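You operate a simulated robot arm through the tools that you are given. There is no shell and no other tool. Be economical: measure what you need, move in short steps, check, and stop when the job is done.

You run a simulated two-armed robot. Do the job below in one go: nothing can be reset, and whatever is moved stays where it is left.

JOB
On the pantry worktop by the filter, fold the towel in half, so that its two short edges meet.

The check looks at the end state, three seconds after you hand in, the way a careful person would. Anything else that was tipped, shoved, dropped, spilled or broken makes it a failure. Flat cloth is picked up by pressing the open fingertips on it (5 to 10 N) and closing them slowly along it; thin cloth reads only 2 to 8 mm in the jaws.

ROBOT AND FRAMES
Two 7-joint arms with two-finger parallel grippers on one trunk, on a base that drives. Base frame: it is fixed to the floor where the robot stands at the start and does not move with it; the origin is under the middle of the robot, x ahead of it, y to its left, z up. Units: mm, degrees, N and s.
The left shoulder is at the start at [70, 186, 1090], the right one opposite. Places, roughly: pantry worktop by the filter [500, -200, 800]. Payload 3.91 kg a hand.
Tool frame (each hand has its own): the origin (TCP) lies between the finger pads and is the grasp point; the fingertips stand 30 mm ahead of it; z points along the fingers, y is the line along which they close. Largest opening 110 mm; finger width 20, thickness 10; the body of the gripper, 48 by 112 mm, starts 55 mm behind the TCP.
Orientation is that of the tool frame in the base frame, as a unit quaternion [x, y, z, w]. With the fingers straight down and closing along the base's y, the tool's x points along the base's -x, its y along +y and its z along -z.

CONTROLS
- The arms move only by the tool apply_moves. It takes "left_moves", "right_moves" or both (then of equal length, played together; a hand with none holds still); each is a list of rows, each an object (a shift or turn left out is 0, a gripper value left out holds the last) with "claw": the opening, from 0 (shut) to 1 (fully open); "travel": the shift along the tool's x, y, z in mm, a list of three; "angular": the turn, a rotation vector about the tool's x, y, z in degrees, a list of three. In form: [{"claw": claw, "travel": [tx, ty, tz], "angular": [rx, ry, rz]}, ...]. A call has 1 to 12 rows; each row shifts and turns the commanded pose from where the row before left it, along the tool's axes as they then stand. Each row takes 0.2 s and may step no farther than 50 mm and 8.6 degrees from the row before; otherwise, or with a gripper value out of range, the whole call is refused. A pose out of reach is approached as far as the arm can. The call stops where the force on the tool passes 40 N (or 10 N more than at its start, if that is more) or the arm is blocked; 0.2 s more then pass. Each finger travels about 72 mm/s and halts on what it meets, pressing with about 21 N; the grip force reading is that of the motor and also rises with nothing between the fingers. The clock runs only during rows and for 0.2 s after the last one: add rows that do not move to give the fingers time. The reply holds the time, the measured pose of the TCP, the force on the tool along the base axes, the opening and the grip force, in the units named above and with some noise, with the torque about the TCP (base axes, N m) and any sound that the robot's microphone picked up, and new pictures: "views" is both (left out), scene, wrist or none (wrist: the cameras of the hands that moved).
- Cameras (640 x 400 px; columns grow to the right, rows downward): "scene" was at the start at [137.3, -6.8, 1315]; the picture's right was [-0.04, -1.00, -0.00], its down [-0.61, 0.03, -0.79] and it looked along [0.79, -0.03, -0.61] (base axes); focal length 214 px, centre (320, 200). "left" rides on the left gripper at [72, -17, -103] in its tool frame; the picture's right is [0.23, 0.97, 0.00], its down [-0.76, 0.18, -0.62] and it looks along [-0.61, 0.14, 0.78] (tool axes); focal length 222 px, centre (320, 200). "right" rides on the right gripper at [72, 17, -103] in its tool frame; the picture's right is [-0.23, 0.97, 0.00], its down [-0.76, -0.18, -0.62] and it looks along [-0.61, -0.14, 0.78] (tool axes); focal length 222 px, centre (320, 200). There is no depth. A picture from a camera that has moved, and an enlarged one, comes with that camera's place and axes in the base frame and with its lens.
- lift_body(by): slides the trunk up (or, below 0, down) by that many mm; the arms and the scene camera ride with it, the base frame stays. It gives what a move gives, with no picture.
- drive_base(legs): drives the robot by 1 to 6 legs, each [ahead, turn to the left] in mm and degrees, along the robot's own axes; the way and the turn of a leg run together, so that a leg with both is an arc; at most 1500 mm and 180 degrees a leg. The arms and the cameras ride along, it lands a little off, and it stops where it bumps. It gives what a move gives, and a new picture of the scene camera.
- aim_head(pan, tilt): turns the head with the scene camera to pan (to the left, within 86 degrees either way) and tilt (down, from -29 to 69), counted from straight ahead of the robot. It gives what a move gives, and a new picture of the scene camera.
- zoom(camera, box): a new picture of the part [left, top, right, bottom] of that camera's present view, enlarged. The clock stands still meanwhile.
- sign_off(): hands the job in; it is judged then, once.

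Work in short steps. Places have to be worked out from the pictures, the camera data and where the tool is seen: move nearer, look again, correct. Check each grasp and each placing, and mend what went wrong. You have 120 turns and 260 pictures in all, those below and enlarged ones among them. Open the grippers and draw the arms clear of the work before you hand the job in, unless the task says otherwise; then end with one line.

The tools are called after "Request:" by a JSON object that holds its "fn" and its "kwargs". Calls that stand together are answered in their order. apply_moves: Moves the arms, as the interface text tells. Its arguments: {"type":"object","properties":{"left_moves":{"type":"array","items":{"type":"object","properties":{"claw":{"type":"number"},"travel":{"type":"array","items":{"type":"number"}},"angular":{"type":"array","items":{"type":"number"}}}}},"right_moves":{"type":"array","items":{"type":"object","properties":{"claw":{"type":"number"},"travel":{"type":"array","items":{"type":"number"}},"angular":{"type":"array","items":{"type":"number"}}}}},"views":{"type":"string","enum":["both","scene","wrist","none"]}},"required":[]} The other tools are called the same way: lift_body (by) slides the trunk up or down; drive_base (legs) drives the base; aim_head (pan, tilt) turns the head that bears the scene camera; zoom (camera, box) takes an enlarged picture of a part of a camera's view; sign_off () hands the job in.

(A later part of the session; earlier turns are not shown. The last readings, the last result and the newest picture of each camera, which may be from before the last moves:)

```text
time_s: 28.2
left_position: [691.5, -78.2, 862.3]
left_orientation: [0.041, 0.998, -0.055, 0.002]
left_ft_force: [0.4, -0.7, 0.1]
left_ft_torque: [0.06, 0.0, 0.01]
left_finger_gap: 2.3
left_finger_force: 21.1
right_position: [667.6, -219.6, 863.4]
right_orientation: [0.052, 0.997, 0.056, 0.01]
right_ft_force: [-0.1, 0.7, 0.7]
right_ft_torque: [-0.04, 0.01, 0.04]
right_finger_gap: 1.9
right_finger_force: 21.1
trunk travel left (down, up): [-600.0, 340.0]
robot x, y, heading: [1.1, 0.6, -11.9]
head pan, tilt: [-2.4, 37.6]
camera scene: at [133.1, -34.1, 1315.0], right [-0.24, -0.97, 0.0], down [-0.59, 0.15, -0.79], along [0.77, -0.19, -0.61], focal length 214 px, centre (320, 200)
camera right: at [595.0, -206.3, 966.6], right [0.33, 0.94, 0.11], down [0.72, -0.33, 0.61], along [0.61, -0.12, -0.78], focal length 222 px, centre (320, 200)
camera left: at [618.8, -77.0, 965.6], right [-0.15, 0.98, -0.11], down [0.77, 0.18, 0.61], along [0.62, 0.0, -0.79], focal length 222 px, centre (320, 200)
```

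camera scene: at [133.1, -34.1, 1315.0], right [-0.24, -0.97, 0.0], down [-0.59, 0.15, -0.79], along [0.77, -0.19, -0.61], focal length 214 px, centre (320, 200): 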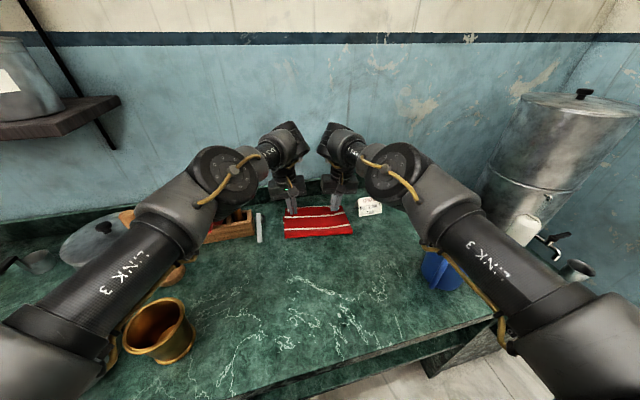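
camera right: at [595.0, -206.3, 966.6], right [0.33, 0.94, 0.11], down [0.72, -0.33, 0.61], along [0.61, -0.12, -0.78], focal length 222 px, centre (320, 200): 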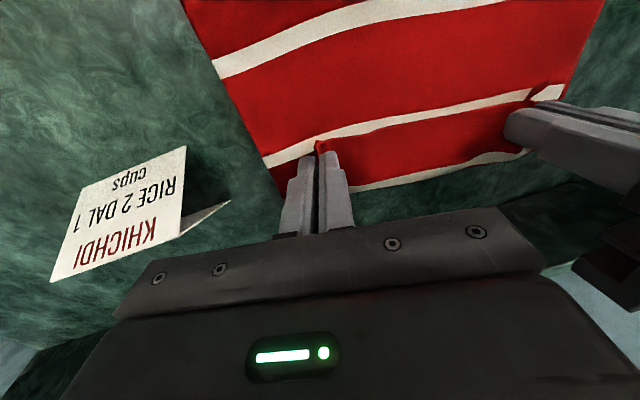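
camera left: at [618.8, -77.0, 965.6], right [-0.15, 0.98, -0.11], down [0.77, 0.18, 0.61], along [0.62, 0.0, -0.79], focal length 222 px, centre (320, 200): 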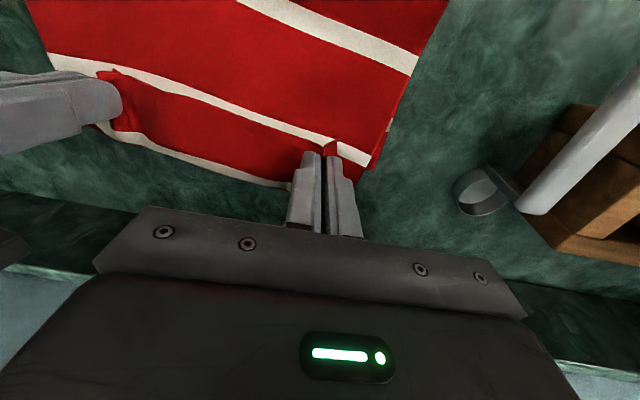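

Let me zoom to see which layer's edge is where before releasing.

Request:
{"fn": "zoom", "kwargs": {"camera": "right", "box": [230, 60, 600, 220]}}

Request:
{"fn": "zoom", "kwargs": {"camera": "left", "box": [60, 40, 430, 220]}}

```text
1.73 times, centred on (415, 140) of right
camera zoom: at [595.0, -206.3, 966.6], right [0.33, 0.94, 0.11], down [0.72, -0.33, 0.61], along [0.61, -0.12, -0.78], focal length 384 px, centre (156, 304)
```

zoom: 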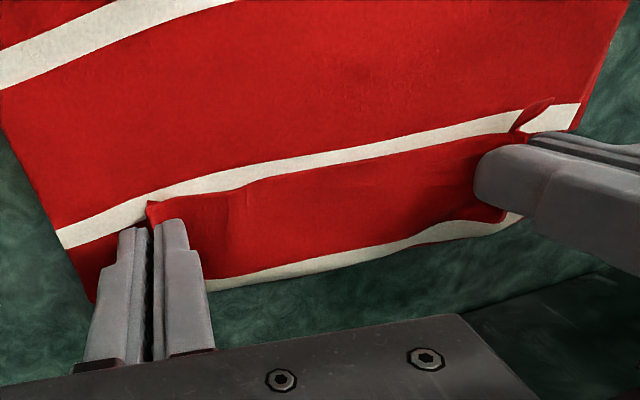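

```text
1.73 times, centred on (245, 130) of left
camera zoom: at [618.8, -77.0, 965.6], right [-0.15, 0.98, -0.11], down [0.77, 0.18, 0.61], along [0.62, 0.0, -0.79], focal length 384 px, centre (450, 321)
```

zoom: 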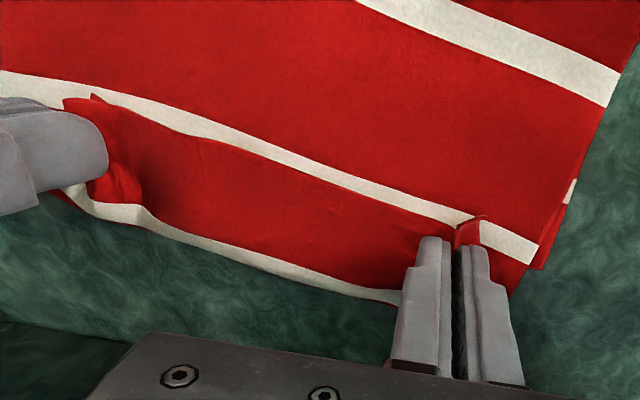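

The crease lies too far forward (about x 574 instead of 540), because the mid-arc was too low. The leading edge band is therefore looped back on itself. I'm still holding both corners, so I'll go back up to the top of the arc at full radius (about 146 mm) and redo the second half taut.

Request:
{"fn": "apply_moves", "kwargs": {"left_moves": [{"travel": [0, -2, -25]}, {"travel": [3, -2, -25]}, {"travel": [10, -2, -25]}, {"travel": [20, -2, -22]}, {"travel": [28, -2, -18]}, {"travel": [32, -2, -12]}, {"travel": [32, -2, -8]}, {}], "right_moves": [{"travel": [0, 2, -25]}, {"travel": [3, 2, -25]}, {"travel": [10, 2, -25]}, {"travel": [20, 2, -22]}, {"travel": [28, 2, -18]}, {"travel": [32, 2, -12]}, {"travel": [32, 2, -8]}, {}]}}

```text
time_s: 30.0
left_position: [568.7, -66.8, 995.4]
left_orientation: [0.04, 0.998, -0.055, 0.003]
left_ft_force: [-0.5, 0.4, -0.3]
left_ft_torque: [0.01, 0.01, 0.03]
left_finger_gap: 2.4
left_finger_force: 21.3
right_position: [542.6, -207.8, 997.4]
right_orientation: [0.055, 0.997, 0.055, 0.01]
right_ft_force: [0.7, 0.2, -0.5]
right_ft_torque: [-0.05, 0.0, 0.0]
right_finger_gap: 1.9
right_finger_force: 20.4
trunk travel left (down, up): [-600.0, 340.0]
robot x, y, heading: [-3.0, 0.2, -11.7]
head pan, tilt: [-2.4, 37.6]
camera scene: at [134.6, -34.2, 1314.8], right [-0.24, -0.97, 0.0], down [-0.59, 0.15, -0.79], along [0.77, -0.19, -0.61], focal length 214 px, centre (320, 200)
camera right: at [468.7, -193.8, 1100.5], right [0.33, 0.94, 0.11], down [0.72, -0.33, 0.61], along [0.61, -0.12, -0.78], focal length 222 px, centre (320, 200)
camera left: at [496.5, -64.7, 1098.7], right [-0.15, 0.98, -0.11], down [0.77, 0.18, 0.61], along [0.62, 0.01, -0.79], focal length 222 px, centre (320, 200)
```

scene: 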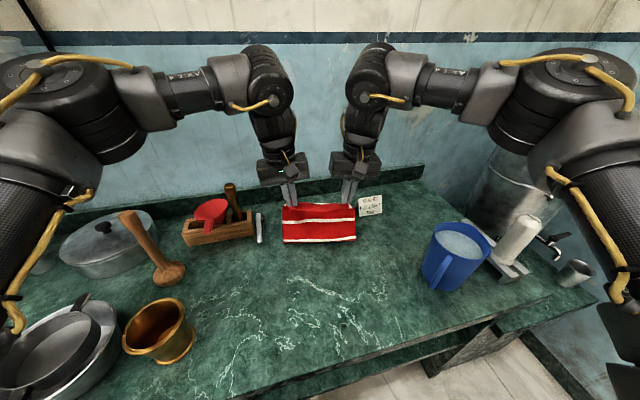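
right: 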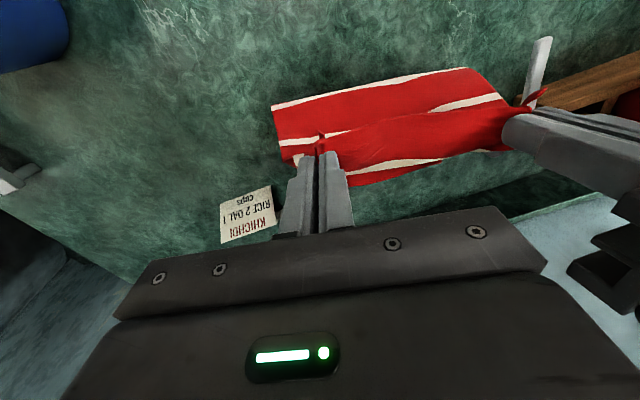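
left: 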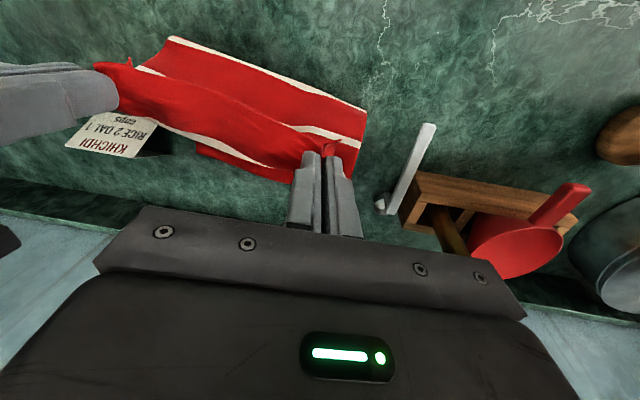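

The crease is back at about (550,−137) and the sheet is nearly vertical. I'll now play the second half of the arc taut about the fold line.

Request:
{"fn": "apply_moves", "kwargs": {"left_moves": [{"travel": [-25, 0.5, 5]}, {"travel": [-25, 1, 9]}, {"travel": [-20, 1.5, 15]}, {"travel": [-19, 2, 18]}, {"travel": [-11, 1.7, 16]}, {"travel": [-10, 1.7, 16]}, {"travel": [-6, 1.7, 16]}, {"travel": [-5, 1.7, 16]}, {"travel": [-2, 1.2, 12]}, {"travel": [-1, 1, 6]}, {}], "right_moves": [{"travel": [-25, -0.5, 5]}, {"travel": [-25, -1, 9]}, {"travel": [-20, -1.5, 15]}, {"travel": [-19, -2, 18]}, {"travel": [-11, -1.7, 16]}, {"travel": [-10, -1.7, 16]}, {"travel": [-6, -1.7, 16]}, {"travel": [-5, -1.7, 16]}, {"travel": [-2, -1.2, 12]}, {"travel": [-1, -1, 6]}, {}]}}

```text
time_s: 32.4
left_position: [690.9, -76.7, 867.7]
left_orientation: [0.041, 0.998, -0.055, 0.002]
left_ft_force: [-0.4, 0.0, -0.5]
left_ft_torque: [0.03, 0.03, 0.01]
left_finger_gap: 2.5
left_finger_force: 20.8
right_position: [666.4, -222.8, 869.8]
right_orientation: [0.053, 0.997, 0.056, 0.01]
right_ft_force: [-0.7, -0.3, 0.0]
right_ft_torque: [-0.04, 0.0, 0.0]
right_finger_gap: 1.9
right_finger_force: 21.0
trunk travel left (down, up): [-600.0, 340.0]
robot x, y, heading: [-0.6, -0.4, -12.0]
head pan, tilt: [-2.4, 37.6]
camera scene: at [133.2, -34.1, 1315.0], right [-0.24, -0.97, 0.0], down [-0.59, 0.15, -0.79], along [0.77, -0.19, -0.61], focal length 214 px, centre (320, 200)
camera right: at [593.1, -207.6, 972.9], right [0.33, 0.94, 0.11], down [0.72, -0.33, 0.61], along [0.61, -0.12, -0.78], focal length 222 px, centre (320, 200)
camera left: at [618.1, -75.6, 972.2], right [-0.15, 0.98, -0.11], down [0.77, 0.18, 0.61], along [0.62, 0.0, -0.79], focal length 222 px, centre (320, 200)
```

scene: 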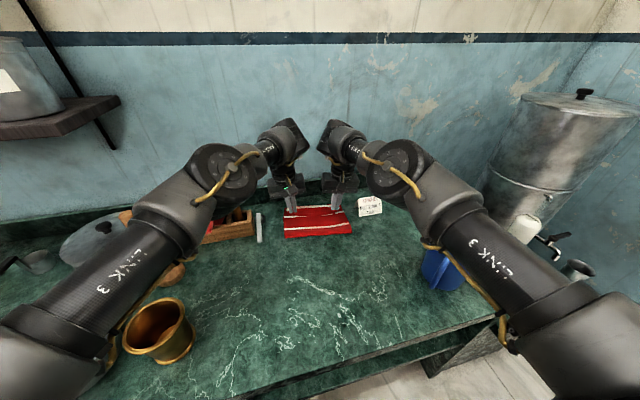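
right: 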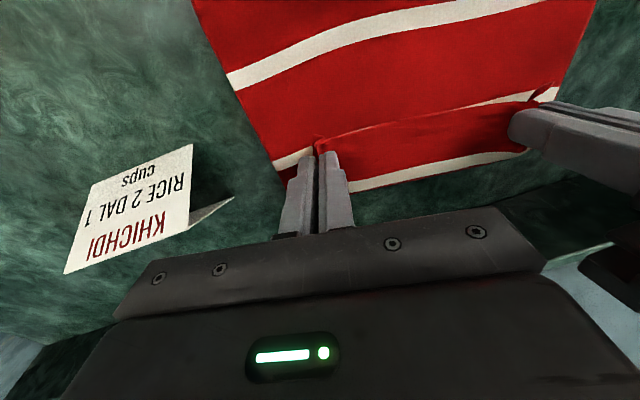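
left: 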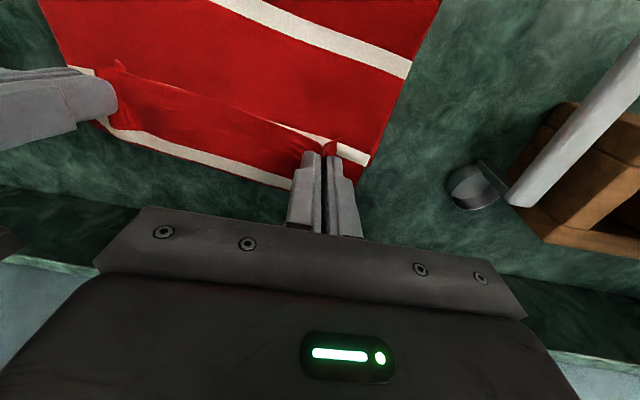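

Let me zoom the scene to locate the crease and the leading edge.

Request:
{"fn": "zoom", "kwargs": {"camera": "scene", "box": [250, 180, 390, 260]}}

Request:
{"fn": "zoom", "kwargs": {"camera": "left", "box": [60, 40, 430, 220]}}

```text
4.57 times, centred on (320, 220) of scene
camera zoom: at [133.2, -34.1, 1315.0], right [-0.24, -0.97, 0.0], down [-0.59, 0.15, -0.79], along [0.77, -0.19, -0.61], focal length 980 px, centre (320, 109)
```

zoom: 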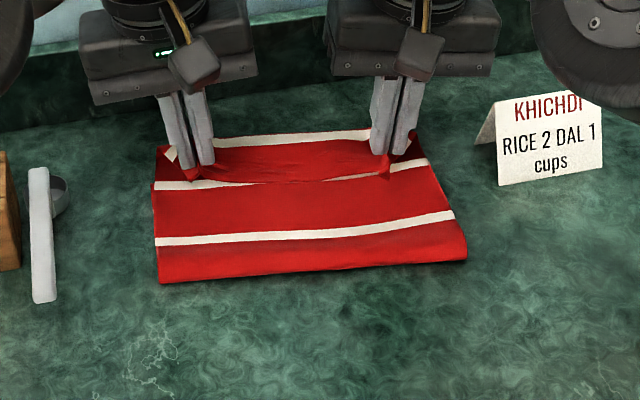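

```text
1.73 times, centred on (245, 130) of left
camera zoom: at [618.1, -75.6, 972.2], right [-0.15, 0.98, -0.11], down [0.77, 0.18, 0.61], along [0.62, 0.0, -0.79], focal length 384 px, centre (450, 321)
```

zoom: 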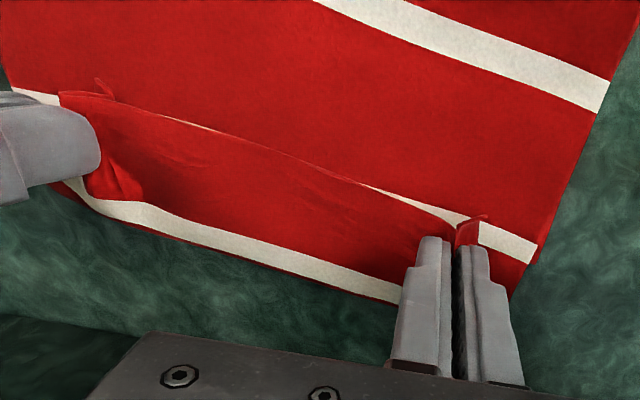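

By the stripe positions the crease is about 30 mm too far forward, and my pinch leaves the edge strip folded back. A better grasp is to close the fingers along x right at the edge, so no tail is left. I'll reverse the path to lay the towel flat again and re-grip, starting by going up and back.

Request:
{"fn": "apply_moves", "kwargs": {"left_moves": [{"travel": [0, -2, -25]}, {"travel": [3, -2, -25]}, {"travel": [10, -2, -25]}, {"travel": [20, -2, -22]}, {"travel": [28, -2, -18]}, {"travel": [32, -2, -10]}, {"travel": [30, -2, 0]}, {}], "right_moves": [{"travel": [0, 2, -25]}, {"travel": [3, 2, -25]}, {"travel": [10, 2, -25]}, {"travel": [20, 2, -22]}, {"travel": [28, 2, -18]}, {"travel": [32, 2, -10]}, {"travel": [30, 2, 0]}, {}], "views": "none"}}

Request:
{"fn": "drive_base", "kwargs": {"legs": [[-150, 0]]}}

```text
time_s: 34.2
left_position: [565.9, -65.9, 993.7]
left_orientation: [0.041, 0.998, -0.055, 0.002]
left_ft_force: [0.4, 0.4, 0.1]
left_ft_torque: [-0.01, 0.0, 0.01]
left_finger_gap: 2.4
left_finger_force: 21.6
right_position: [545.8, -207.7, 993.4]
right_orientation: [0.053, 0.997, 0.056, 0.01]
right_ft_force: [0.1, 0.3, 0.6]
right_ft_torque: [0.0, 0.01, 0.01]
right_finger_gap: 2.0
right_finger_force: 20.8
trunk travel left (down, up): [-600.0, 340.0]
robot x, y, heading: [-0.3, -0.8, -12.2]
head pan, tilt: [-2.4, 37.6]
```

```text
time_s: 35.6
left_position: [422.5, -37.0, 992.0]
left_orientation: [0.04, 0.998, -0.055, 0.001]
left_ft_force: [-0.2, -0.6, 0.8]
left_ft_torque: [0.0, 0.02, -0.01]
left_finger_gap: 2.3
left_finger_force: 21.1
right_position: [402.4, -177.6, 991.8]
right_orientation: [0.053, 0.997, 0.056, 0.01]
right_ft_force: [0.0, 0.0, -0.1]
right_ft_torque: [-0.04, 0.01, -0.02]
right_finger_gap: 1.8
right_finger_force: 21.0
trunk travel left (down, up): [-600.0, 340.0]
robot x, y, heading: [-140.4, 27.5, -11.8]
head pan, tilt: [-2.4, 37.6]
camera scene: at [-9.8, -4.2, 1314.9], right [-0.24, -0.97, 0.0], down [-0.59, 0.15, -0.79], along [0.77, -0.19, -0.61], focal length 214 px, centre (320, 200)
```

scene: 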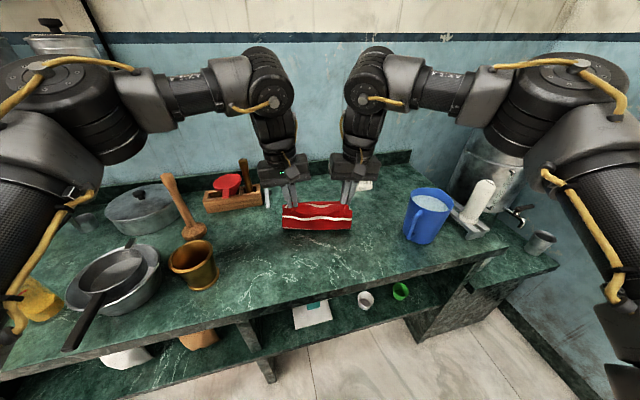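

I'll lower the edge back to its original place, keeping the spread.

Request:
{"fn": "apply_moves", "kwargs": {"left_moves": [{"travel": [4, 0, 16]}, {"travel": [4, 0, 16]}, {"travel": [4, 0, 16]}, {"travel": [4, 0, 16]}, {"travel": [4, 0, 16]}, {"travel": [4, 0, 16]}, {"travel": [4, 0, 16]}, {"travel": [4, 0, 12]}, {"travel": [0, 0, 6]}, {}], "right_moves": [{"travel": [4, -4, 16]}, {"travel": [4, -4, 16]}, {"travel": [4, -4, 16]}, {"travel": [4, -4, 16]}, {"travel": [4, -4, 16]}, {"travel": [4, -4, 16]}, {"travel": [4, -4, 16]}, {"travel": [2, -3, 12]}, {"travel": [0, 0, 6]}, {}]}}

```text
time_s: 37.8
left_position: [401.5, -50.4, 863.3]
left_orientation: [0.042, 0.998, -0.055, 0.001]
left_ft_force: [0.2, 0.6, 0.0]
left_ft_torque: [0.05, 0.01, -0.04]
left_finger_gap: 2.0
left_finger_force: 20.6
left hand out of reach, approached as far as the arm can: row 5, 7
right_position: [370.7, -189.6, 860.2]
right_orientation: [0.053, 0.997, 0.056, 0.01]
right_ft_force: [-0.4, -0.6, 1.4]
right_ft_torque: [0.0, -0.02, 0.0]
right_finger_gap: 1.6
right_finger_force: 21.1
trunk travel left (down, up): [-600.0, 340.0]
robot x, y, heading: [-145.0, 27.9, -11.8]
head pan, tilt: [-2.4, 37.6]
camera scene: at [-10.7, -4.1, 1315.1], right [-0.24, -0.97, 0.0], down [-0.59, 0.15, -0.79], along [0.77, -0.19, -0.61], focal length 214 px, centre (320, 200)
camera right: at [296.9, -176.2, 961.9], right [0.33, 0.94, 0.11], down [0.72, -0.33, 0.61], along [0.61, -0.12, -0.78], focal length 222 px, centre (320, 200)
camera left: at [330.1, -48.5, 966.3], right [-0.15, 0.98, -0.11], down [0.77, 0.18, 0.61], along [0.62, 0.0, -0.79], focal length 222 px, centre (320, 200)
```

scene: 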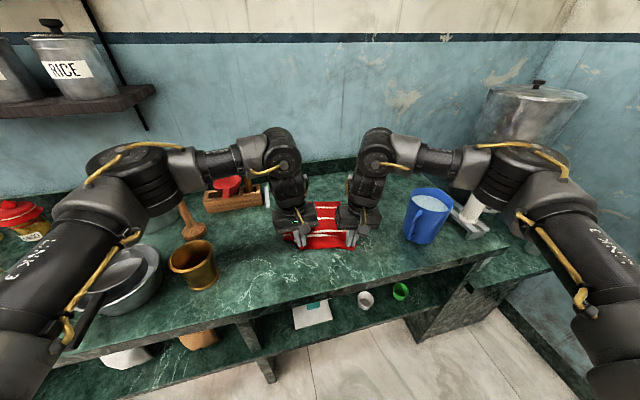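
right: 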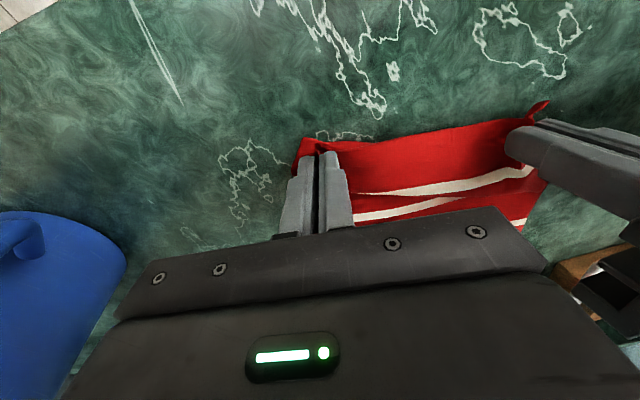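
left: 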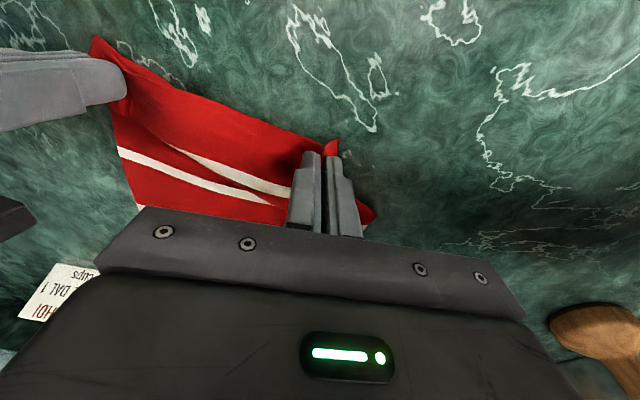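

There's still some slack, especially on the left. I'll pull the edge back a little: drive back 30 mm, then trim.

Request:
{"fn": "drive_base", "kwargs": {"legs": [[-30, 0]]}}

Request:
{"fn": "apply_moves", "kwargs": {"left_moves": [{"travel": [0, -2, 0]}, {"travel": [0, 0, 3]}, {}], "right_moves": [{"travel": [-10, -4, 0]}, {"travel": [-4, -2, 1]}, {}]}}

```text
time_s: 38.6
left_position: [373.1, -44.1, 862.2]
left_orientation: [0.041, 0.998, -0.055, 0.002]
left_ft_force: [0.2, 0.4, -0.5]
left_ft_torque: [0.06, -0.04, 0.0]
left_finger_gap: 2.1
left_finger_force: 21.2
right_position: [342.1, -184.4, 858.1]
right_orientation: [0.052, 0.997, 0.056, 0.01]
right_ft_force: [0.4, 0.3, 0.6]
right_ft_torque: [-0.01, 0.01, 0.0]
right_finger_gap: 1.5
right_finger_force: 21.1
trunk travel left (down, up): [-600.0, 340.0]
robot x, y, heading: [-174.9, 36.6, -11.7]
head pan, tilt: [-2.4, 37.6]
camera scene: at [-39.2, 1.9, 1314.9], right [-0.24, -0.97, 0.0], down [-0.59, 0.15, -0.79], along [0.77, -0.19, -0.61], focal length 214 px, centre (320, 200)
```

scene: 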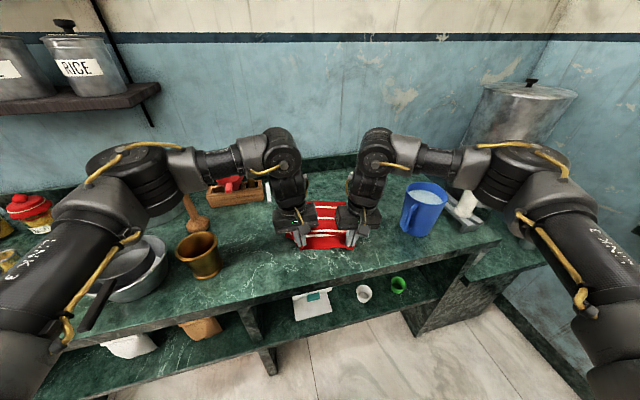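

```text
time_s: 39.4
left_position: [372.8, -45.9, 860.0]
left_orientation: [0.041, 0.998, -0.055, 0.001]
left_ft_force: [0.5, -0.8, 1.0]
left_ft_torque: [0.04, 0.01, 0.01]
left_finger_gap: 2.2
left_finger_force: 21.1
right_position: [355.0, -191.3, 857.0]
right_orientation: [0.053, 0.997, 0.056, 0.01]
right_ft_force: [-1.0, 0.3, 1.3]
right_ft_torque: [0.03, 0.02, -0.02]
right_finger_gap: 1.8
right_finger_force: 21.2
trunk travel left (down, up): [-600.0, 340.0]
robot x, y, heading: [-173.1, 37.7, -11.7]
head pan, tilt: [-2.4, 37.6]
camera scene: at [-39.2, 1.9, 1315.0], right [-0.24, -0.97, 0.0], down [-0.59, 0.15, -0.79], along [0.77, -0.19, -0.61], focal length 214 px, centre (320, 200)
camera right: at [281.7, -176.8, 960.5], right [0.33, 0.94, 0.11], down [0.72, -0.32, 0.61], along [0.61, -0.12, -0.78], focal length 222 px, centre (320, 200)
camera left: at [301.5, -45.2, 963.4], right [-0.15, 0.98, -0.11], down [0.78, 0.18, 0.61], along [0.61, 0.01, -0.79], focal length 222 px, centre (320, 200)
```

scene: 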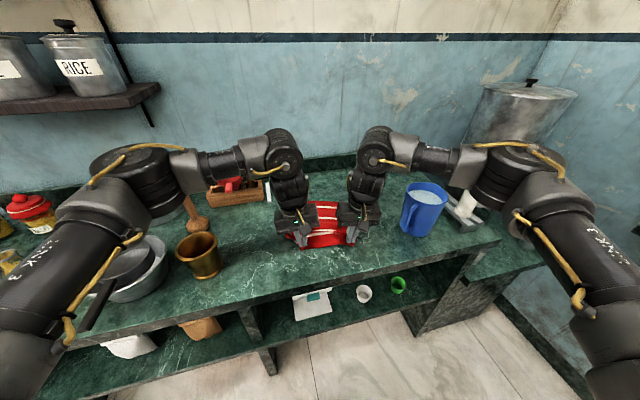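
right: 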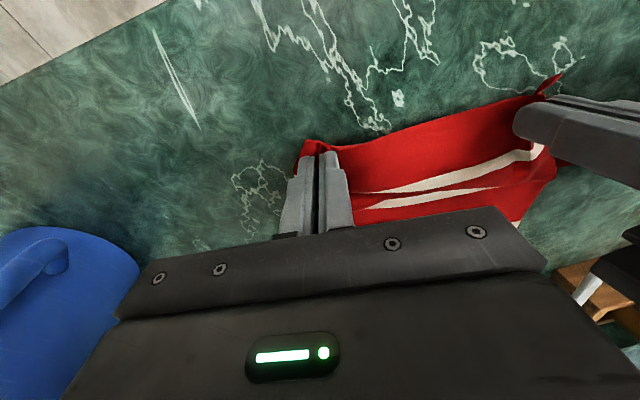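
left: 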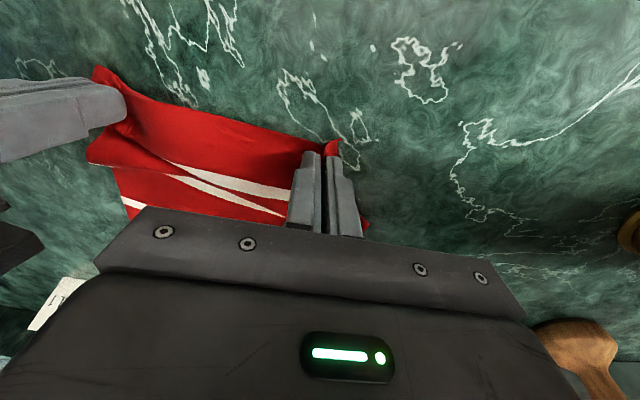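

A lump remains in the sheet. I'll lift about 100 mm while moving 40 mm forward so it hangs out, then lay it down while drawing back.

Request:
{"fn": "apply_moves", "kwargs": {"left_moves": [{"travel": [-10, -2, -25]}, {"travel": [-15, -2.5, -25]}, {"travel": [-10, -2.5, -25]}, {"travel": [-5, -2.5, -25]}, {}, {"travel": [5, 2, 18]}, {"travel": [9, 2, 18]}, {"travel": [10, 2, 18]}, {"travel": [10, 2, 18]}, {"travel": [10, 2, 16]}, {"travel": [5, 1, 9]}, {}], "right_moves": [{"travel": [-10, 2, -25]}, {"travel": [-15, 2.5, -25]}, {"travel": [-10, 2.5, -25]}, {"travel": [-5, 2.5, -25]}, {}, {"travel": [5, -2, 18]}, {"travel": [9, -2, 18]}, {"travel": [10, -2, 18]}, {"travel": [10, -2, 18]}, {"travel": [10, -2, 16]}, {"travel": [5, -1, 9]}, {}]}}

```text
time_s: 42.0
left_position: [371.8, -45.2, 861.9]
left_orientation: [0.043, 0.998, -0.055, 0.0]
left_ft_force: [0.4, 0.0, 0.7]
left_ft_torque: [0.04, -0.03, -0.01]
left_finger_gap: 2.4
left_finger_force: 20.6
left hand out of reach, approached as far as the arm can: row 10, 11
right_position: [346.6, -193.1, 859.4]
right_orientation: [0.053, 0.997, 0.056, 0.01]
right_ft_force: [-0.1, 0.6, 0.7]
right_ft_torque: [0.0, -0.02, 0.0]
right_finger_gap: 1.7
right_finger_force: 20.4
trunk travel left (down, up): [-600.0, 340.0]
robot x, y, heading: [-174.8, 36.8, -11.8]
head pan, tilt: [-2.4, 37.6]
camera scene: at [-39.7, 2.0, 1315.0], right [-0.24, -0.97, 0.0], down [-0.59, 0.15, -0.79], along [0.77, -0.19, -0.61], focal length 214 px, centre (320, 200)
camera right: at [272.4, -178.7, 962.9], right [0.33, 0.94, 0.11], down [0.72, -0.33, 0.61], along [0.61, -0.12, -0.78], focal length 222 px, centre (320, 200)
camera left: at [299.9, -43.3, 965.7], right [-0.14, 0.98, -0.11], down [0.78, 0.18, 0.6], along [0.61, 0.0, -0.79], focal length 222 px, centre (320, 200)
```

scene: 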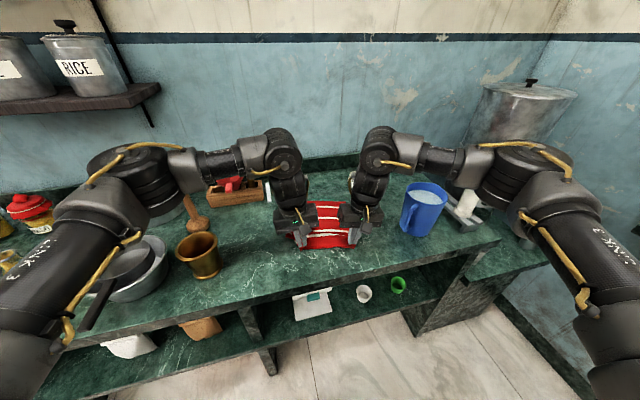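
right: 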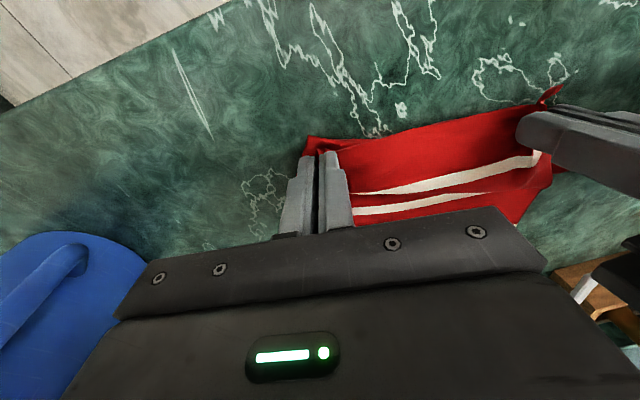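
left: 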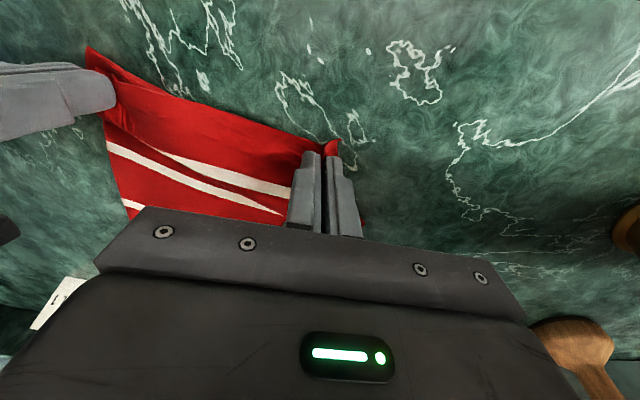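

Zoom to see the sheet's state from the scene camera.

Request:
{"fn": "zoom", "kwargs": {"camera": "scene", "box": [260, 190, 390, 270]}}

```text
4.92 times, centred on (325, 230) of scene
camera zoom: at [-39.7, 2.0, 1315.0], right [-0.24, -0.97, 0.0], down [-0.59, 0.15, -0.79], along [0.77, -0.19, -0.61], focal length 1056 px, centre (295, 52)
```

zoom: 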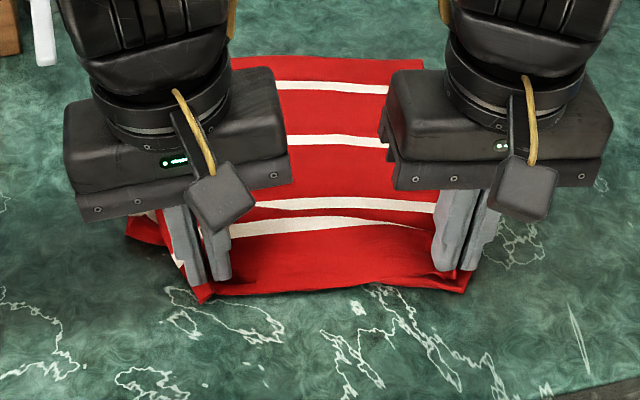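

The far edge has been dragged to about x 572, with a hidden S-fold. Better plan: raise the trunk so the towel hangs free from both hands, set its far edge down, lay half of it *away* from me, and bring the held edge back toward me onto the far edge. That way the held edge ends flat with no tail. I'll lift the trunk 310 mm.

Request:
{"fn": "lift_body", "kwargs": {"by": 310}}

Request:
{"fn": "apply_moves", "kwargs": {"right_moves": [{"travel": [-10, 0, 0]}, {}], "left_moves": [{}, {}]}}

```text
time_s: 45.1
left_position: [371.9, -45.0, 1171.0]
left_orientation: [0.042, 0.998, -0.054, 0.0]
left_ft_force: [-0.3, -0.8, 0.1]
left_ft_torque: [0.05, -0.01, 0.01]
left_finger_gap: 2.3
left_finger_force: 21.0
right_position: [346.1, -194.6, 1169.7]
right_orientation: [0.053, 0.997, 0.056, 0.01]
right_ft_force: [-0.5, -0.9, -0.4]
right_ft_torque: [-0.03, -0.03, 0.0]
right_finger_gap: 1.8
right_finger_force: 20.5
trunk travel left (down, up): [-910.0, 30.0]
robot x, y, heading: [-170.9, 32.6, -11.8]
head pan, tilt: [-2.4, 37.6]
```

```text
time_s: 45.7
left_position: [372.4, -45.2, 1171.8]
left_orientation: [0.042, 0.998, -0.055, 0.0]
left_ft_force: [-0.4, -0.4, 0.1]
left_ft_torque: [0.0, 0.0, -0.02]
left_finger_gap: 2.1
left_finger_force: 21.5
right_position: [355.8, -194.6, 1169.5]
right_orientation: [0.052, 0.997, 0.056, 0.009]
right_ft_force: [-0.4, 0.2, -0.6]
right_ft_torque: [0.0, 0.03, -0.01]
right_finger_gap: 1.6
right_finger_force: 20.8
trunk travel left (down, up): [-910.0, 30.0]
robot x, y, heading: [-168.9, 37.4, -11.8]
head pan, tilt: [-2.4, 37.6]
camera scene: at [-39.4, 2.0, 1625.0], right [-0.24, -0.97, 0.0], down [-0.59, 0.15, -0.79], along [0.77, -0.19, -0.61], focal length 214 px, centre (320, 200)
camera right: at [282.7, -180.3, 1273.6], right [0.33, 0.94, 0.11], down [0.72, -0.32, 0.61], along [0.61, -0.12, -0.78], focal length 222 px, centre (320, 200)
camera left: at [300.3, -43.4, 1275.7], right [-0.14, 0.98, -0.11], down [0.78, 0.18, 0.6], along [0.61, 0.0, -0.79], focal length 222 px, centre (320, 200)
```

scene: 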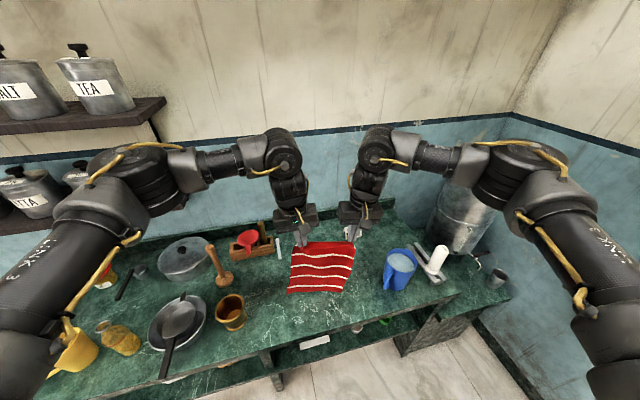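
right: 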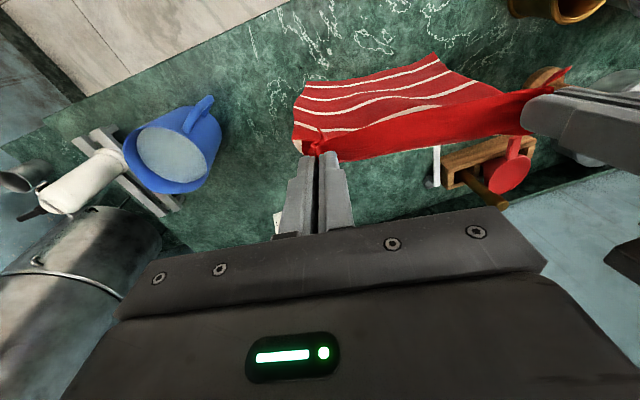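
left: 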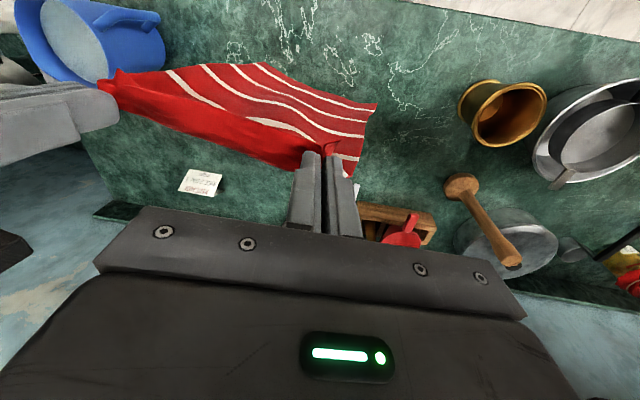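

The towel now hangs freely, its bottom edge just above the worktop. I'll drive ahead 75 mm so it hangs at about x 435.

Request:
{"fn": "drive_base", "kwargs": {"legs": [[75, 0]]}}

Request:
{"fn": "apply_moves", "kwargs": {"left_moves": [{}, {}, {}], "right_moves": [{}, {}, {}]}}

Request:
{"fn": "zoom", "kwargs": {"camera": "scene", "box": [240, 190, 400, 310]}}

```text
time_s: 47.3
left_position: [437.2, -58.0, 1176.0]
left_orientation: [0.078, 0.995, -0.057, 0.01]
left_ft_force: [0.0, 0.2, -1.0]
left_ft_torque: [0.02, 0.04, 0.0]
left_finger_gap: 2.4
left_finger_force: 21.6
right_position: [420.1, -209.2, 1174.8]
right_orientation: [0.053, 0.997, 0.056, 0.018]
right_ft_force: [1.3, 0.3, -0.9]
right_ft_torque: [0.03, 0.07, 0.01]
right_finger_gap: 1.4
right_finger_force: 20.9
trunk travel left (down, up): [-910.0, 30.0]
robot x, y, heading: [-98.9, 21.3, -11.9]
head pan, tilt: [-2.4, 37.6]
stopped in leg 1: the robot was blocked; the commanded pose is now the measured one
camera scene: at [52.5, -16.8, 1623.9], right [-0.24, -0.97, 0.0], down [-0.6, 0.15, -0.79], along [0.76, -0.19, -0.62], focal length 214 px, centre (320, 200)
```

scene: 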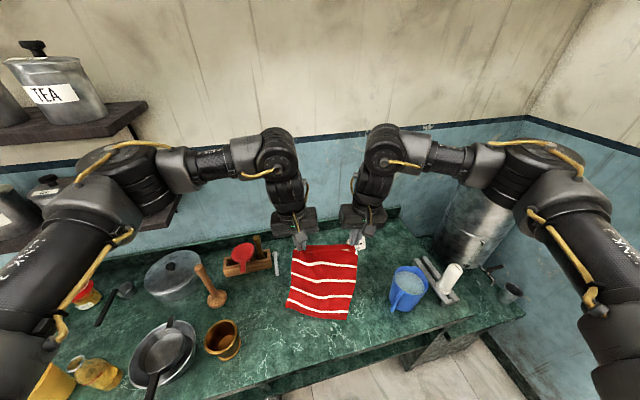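

```text
time_s: 48.1
left_position: [428.6, -54.7, 1177.9]
left_orientation: [0.077, 0.995, -0.057, 0.013]
left_ft_force: [0.7, -0.2, -0.9]
left_ft_torque: [0.04, 0.04, -0.01]
left_finger_gap: 2.2
left_finger_force: 21.2
right_position: [412.3, -206.6, 1178.7]
right_orientation: [0.053, 0.997, 0.055, 0.022]
right_ft_force: [0.5, -0.4, -0.5]
right_ft_torque: [0.03, 0.03, 0.01]
right_finger_gap: 1.7
right_finger_force: 21.0
trunk travel left (down, up): [-910.0, 30.0]
robot x, y, heading: [-94.9, 21.9, -11.8]
head pan, tilt: [-2.4, 37.6]
camera scene: at [41.1, -14.8, 1624.3], right [-0.24, -0.97, 0.0], down [-0.59, 0.15, -0.79], along [0.77, -0.19, -0.61], focal length 214 px, centre (320, 200)
camera right: at [336.6, -192.7, 1279.9], right [0.33, 0.94, 0.12], down [0.71, -0.32, 0.63], along [0.63, -0.12, -0.77], focal length 222 px, centre (320, 200)
camera left: at [354.4, -48.6, 1281.0], right [-0.07, 0.99, -0.12], down [0.77, 0.13, 0.63], along [0.64, -0.04, -0.77], focal length 222 px, centre (320, 200)
```

scene: 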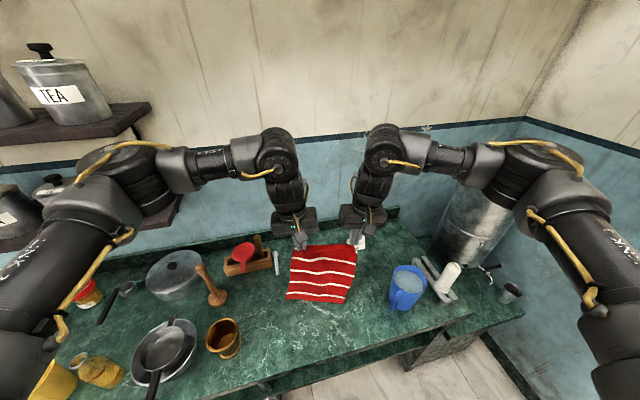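
right: 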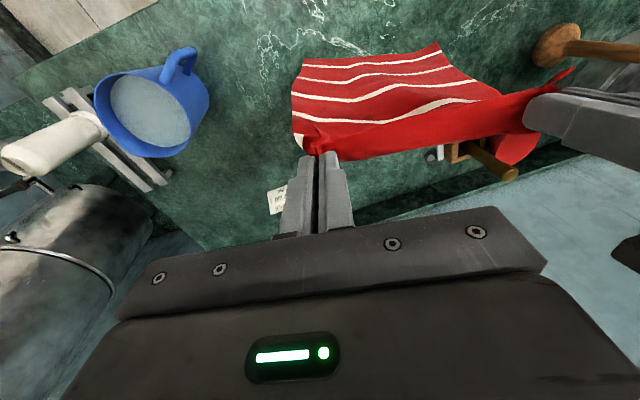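
left: 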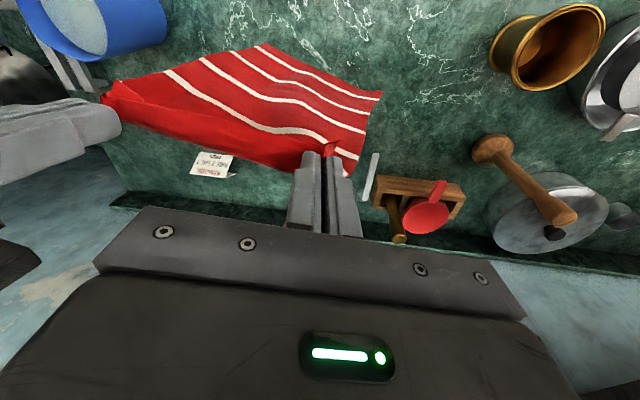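

```text
3.33 times, centred on (320, 250) of scene
camera zoom: at [41.1, -14.8, 1624.3], right [-0.24, -0.97, 0.0], down [-0.59, 0.15, -0.79], along [0.77, -0.19, -0.61], focal length 715 px, centre (320, 33)
```

zoom: 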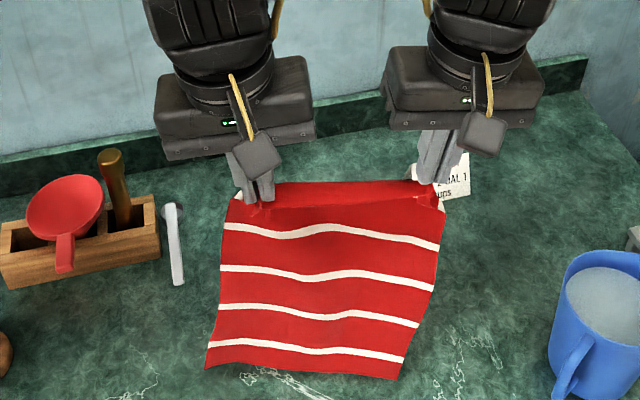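

It hangs with a small in-plane tilt, its bottom shifted left. Something also twisted the left hand's yaw during the drive. I'll correct the left yaw, lower the left hand 10 mm and let it settle.

Request:
{"fn": "apply_moves", "kwargs": {"left_moves": [{"angular": [0, 0, -3.4], "travel": [0, 0, 5]}, {"travel": [0, 0, 5]}, {}, {}, {}, {}], "right_moves": [{}, {}, {}, {}, {}, {}], "views": "wrist"}}

Request:
{"fn": "zoom", "kwargs": {"camera": "scene", "box": [240, 190, 400, 310]}}

```text
time_s: 49.5
left_position: [448.4, -59.3, 1168.5]
left_orientation: [0.046, 0.997, -0.059, 0.014]
left_ft_force: [-0.4, 0.5, 0.5]
left_ft_torque: [0.01, 0.0, 0.03]
left_finger_gap: 2.4
left_finger_force: 20.9
left hand out of reach, approached as far as the arm can: row 1
right_position: [407.0, -205.9, 1180.3]
right_orientation: [0.053, 0.997, 0.054, 0.023]
right_ft_force: [0.2, 0.1, 0.1]
right_ft_torque: [0.0, 0.0, 0.0]
right_finger_gap: 1.6
right_finger_force: 21.3
trunk travel left (down, up): [-910.0, 30.0]
robot x, y, heading: [-99.0, 17.3, -11.6]
head pan, tilt: [-2.4, 37.6]
camera right: at [331.0, -191.4, 1282.3], right [0.33, 0.94, 0.12], down [0.71, -0.32, 0.63], along [0.63, -0.12, -0.77], focal length 222 px, centre (320, 200)
camera left: at [373.7, -57.1, 1270.4], right [-0.13, 0.98, -0.12], down [0.76, 0.18, 0.62], along [0.63, -0.01, -0.77], focal length 222 px, centre (320, 200)
```

right: 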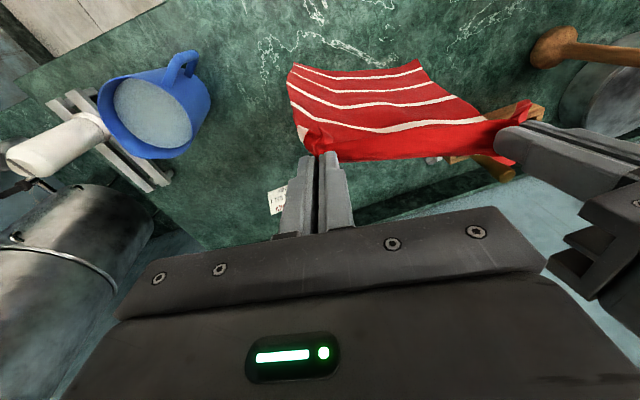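
left: 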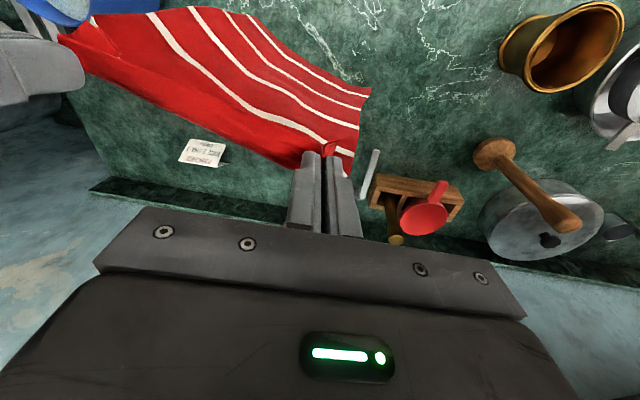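

```text
3.33 times, centred on (320, 250) of scene
camera zoom: at [34.2, -13.2, 1625.1], right [-0.24, -0.97, 0.0], down [-0.59, 0.15, -0.79], along [0.77, -0.19, -0.61], focal length 715 px, centre (320, 33)
```

zoom: 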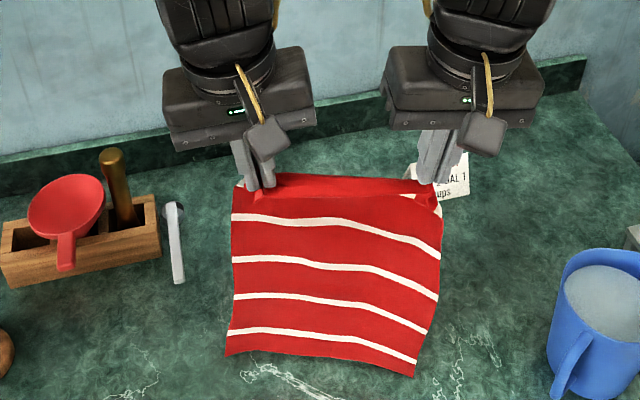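

The left hand's near limit is x ≈ 448 here. I'll bring the right forward to line up (x ≈ 434) and re-check the hang.

Request:
{"fn": "apply_moves", "kwargs": {"left_moves": [{}, {}, {}, {}, {}, {}], "right_moves": [{"travel": [-14, 0, 0]}, {"travel": [-13, 0, 0]}, {}, {}, {}, {}], "views": "none"}}

Request:
{"fn": "zoom", "kwargs": {"camera": "scene", "box": [240, 190, 400, 310]}}

Request:
{"fn": "zoom", "kwargs": {"camera": "left", "box": [60, 0, 400, 210]}}

Request:
{"fn": "zoom", "kwargs": {"camera": "right", "box": [260, 20, 580, 220]}}

```text
time_s: 50.9
left_position: [448.0, -59.7, 1167.6]
left_orientation: [0.046, 0.997, -0.058, 0.014]
left_ft_force: [-0.7, -0.5, 0.7]
left_ft_torque: [0.02, -0.03, -0.01]
left_finger_gap: 2.4
left_finger_force: 21.2
right_position: [434.9, -207.8, 1182.4]
right_orientation: [0.053, 0.997, 0.055, 0.023]
right_ft_force: [0.2, 0.3, 0.1]
right_ft_torque: [0.0, -0.03, 0.0]
right_finger_gap: 2.0
right_finger_force: 21.0
trunk travel left (down, up): [-910.0, 30.0]
robot x, y, heading: [-96.8, 21.5, -11.6]
head pan, tilt: [-2.4, 37.6]
```

```text
3.33 times, centred on (320, 250) of scene
camera zoom: at [34.7, -13.5, 1625.0], right [-0.24, -0.97, 0.0], down [-0.59, 0.15, -0.79], along [0.77, -0.19, -0.61], focal length 715 px, centre (320, 33)
```

zoom: 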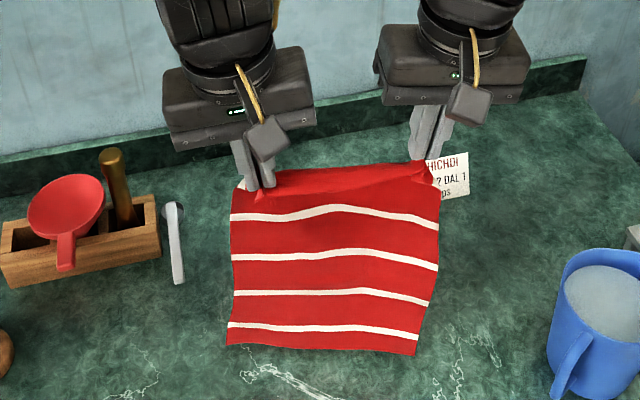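

```text
1.88 times, centred on (230, 105) of left
camera zoom: at [374.1, -57.3, 1270.2], right [-0.13, 0.98, -0.12], down [0.76, 0.18, 0.62], along [0.63, -0.01, -0.77], focal length 418 px, centre (489, 379)
```

zoom: 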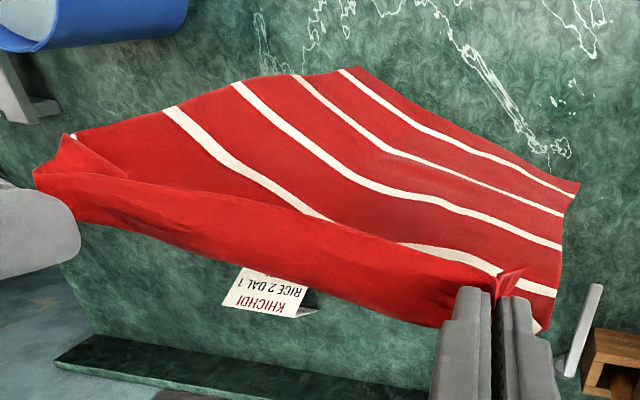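

```text
2.00 times, centred on (420, 120) of right
camera zoom: at [357.7, -193.9, 1283.3], right [0.33, 0.94, 0.12], down [0.71, -0.32, 0.63], along [0.63, -0.12, -0.77], focal length 444 px, centre (120, 360)
```

zoom: 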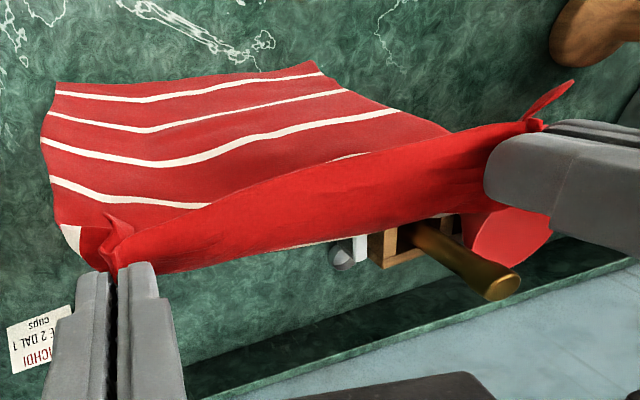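

The bottom-right corner touches the worktop and drags (bottom edge about (478,−12) to (416,−222)). I'll raise the trunk another 29 mm so the towel swings free and settles.

Request:
{"fn": "lift_body", "kwargs": {"by": 29}}

Request:
{"fn": "apply_moves", "kwargs": {"left_moves": [{"travel": [0, 0, -8]}, {}, {}, {}, {}, {}, {}, {}], "right_moves": [{"travel": [0, 0, 0]}, {}, {}, {}, {}, {}, {}, {}], "views": "wrist"}}

Request:
{"fn": "zoom", "kwargs": {"camera": "scene", "box": [240, 190, 400, 310]}}

```text
time_s: 51.7
left_position: [449.0, -59.4, 1197.1]
left_orientation: [0.046, 0.997, -0.058, 0.014]
left_ft_force: [0.3, 0.8, 0.6]
left_ft_torque: [0.02, 0.06, 0.0]
left_finger_gap: 2.3
left_finger_force: 20.4
right_position: [434.1, -207.7, 1211.2]
right_orientation: [0.053, 0.997, 0.055, 0.023]
right_ft_force: [-0.5, 0.0, 0.5]
right_ft_torque: [0.01, -0.01, -0.01]
right_finger_gap: 1.5
right_finger_force: 21.3
trunk travel left (down, up): [-939.0, 1.0]
robot x, y, heading: [-100.4, 20.1, -11.6]
head pan, tilt: [-2.4, 37.6]
```

```text
time_s: 53.5
left_position: [449.1, -59.3, 1205.2]
left_orientation: [0.047, 0.997, -0.058, 0.013]
left_ft_force: [-0.2, -0.1, -0.1]
left_ft_torque: [0.0, -0.01, -0.01]
left_finger_gap: 2.4
left_finger_force: 21.3
right_position: [434.5, -208.5, 1211.2]
right_orientation: [0.053, 0.997, 0.056, 0.023]
right_ft_force: [-0.6, 0.4, 0.2]
right_ft_torque: [-0.01, -0.04, 0.0]
right_finger_gap: 1.8
right_finger_force: 21.1
trunk travel left (down, up): [-939.0, 1.0]
robot x, y, heading: [-101.5, 19.9, -11.6]
head pan, tilt: [-2.4, 37.6]
camera right: at [357.7, -193.9, 1312.2], right [0.33, 0.94, 0.12], down [0.71, -0.32, 0.63], along [0.63, -0.12, -0.77], focal length 222 px, centre (320, 200)
camera left: at [374.7, -56.6, 1307.8], right [-0.13, 0.98, -0.12], down [0.76, 0.18, 0.62], along [0.63, -0.01, -0.77], focal length 222 px, centre (320, 200)
```

right: 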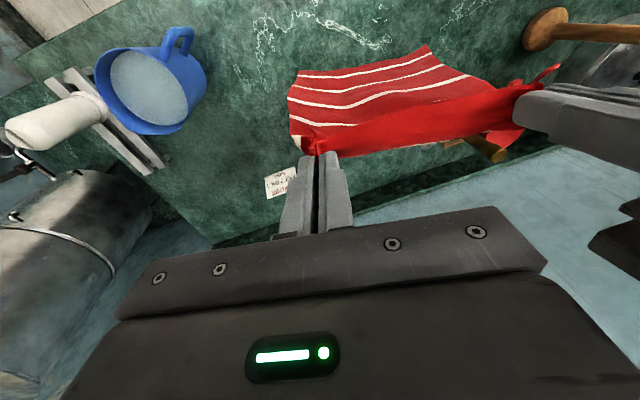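
left: 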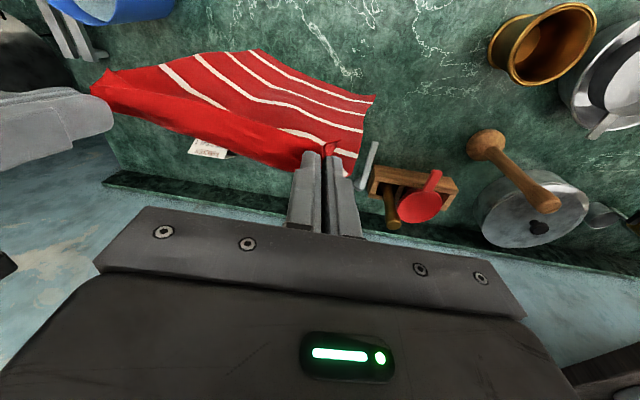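

```text
3.33 times, centred on (320, 250) of scene
camera zoom: at [34.8, -13.4, 1654.0], right [-0.24, -0.97, 0.0], down [-0.59, 0.15, -0.79], along [0.77, -0.19, -0.61], focal length 715 px, centre (320, 33)
```

zoom: 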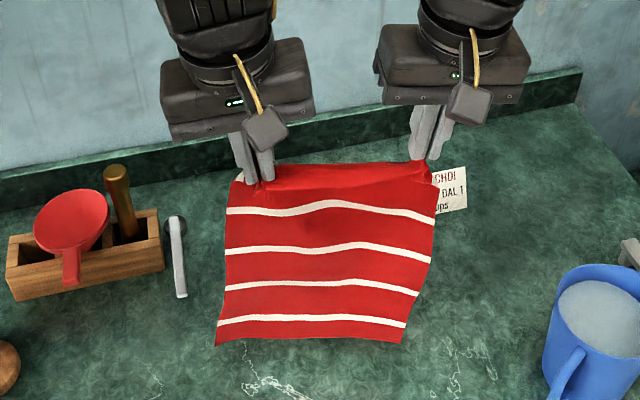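

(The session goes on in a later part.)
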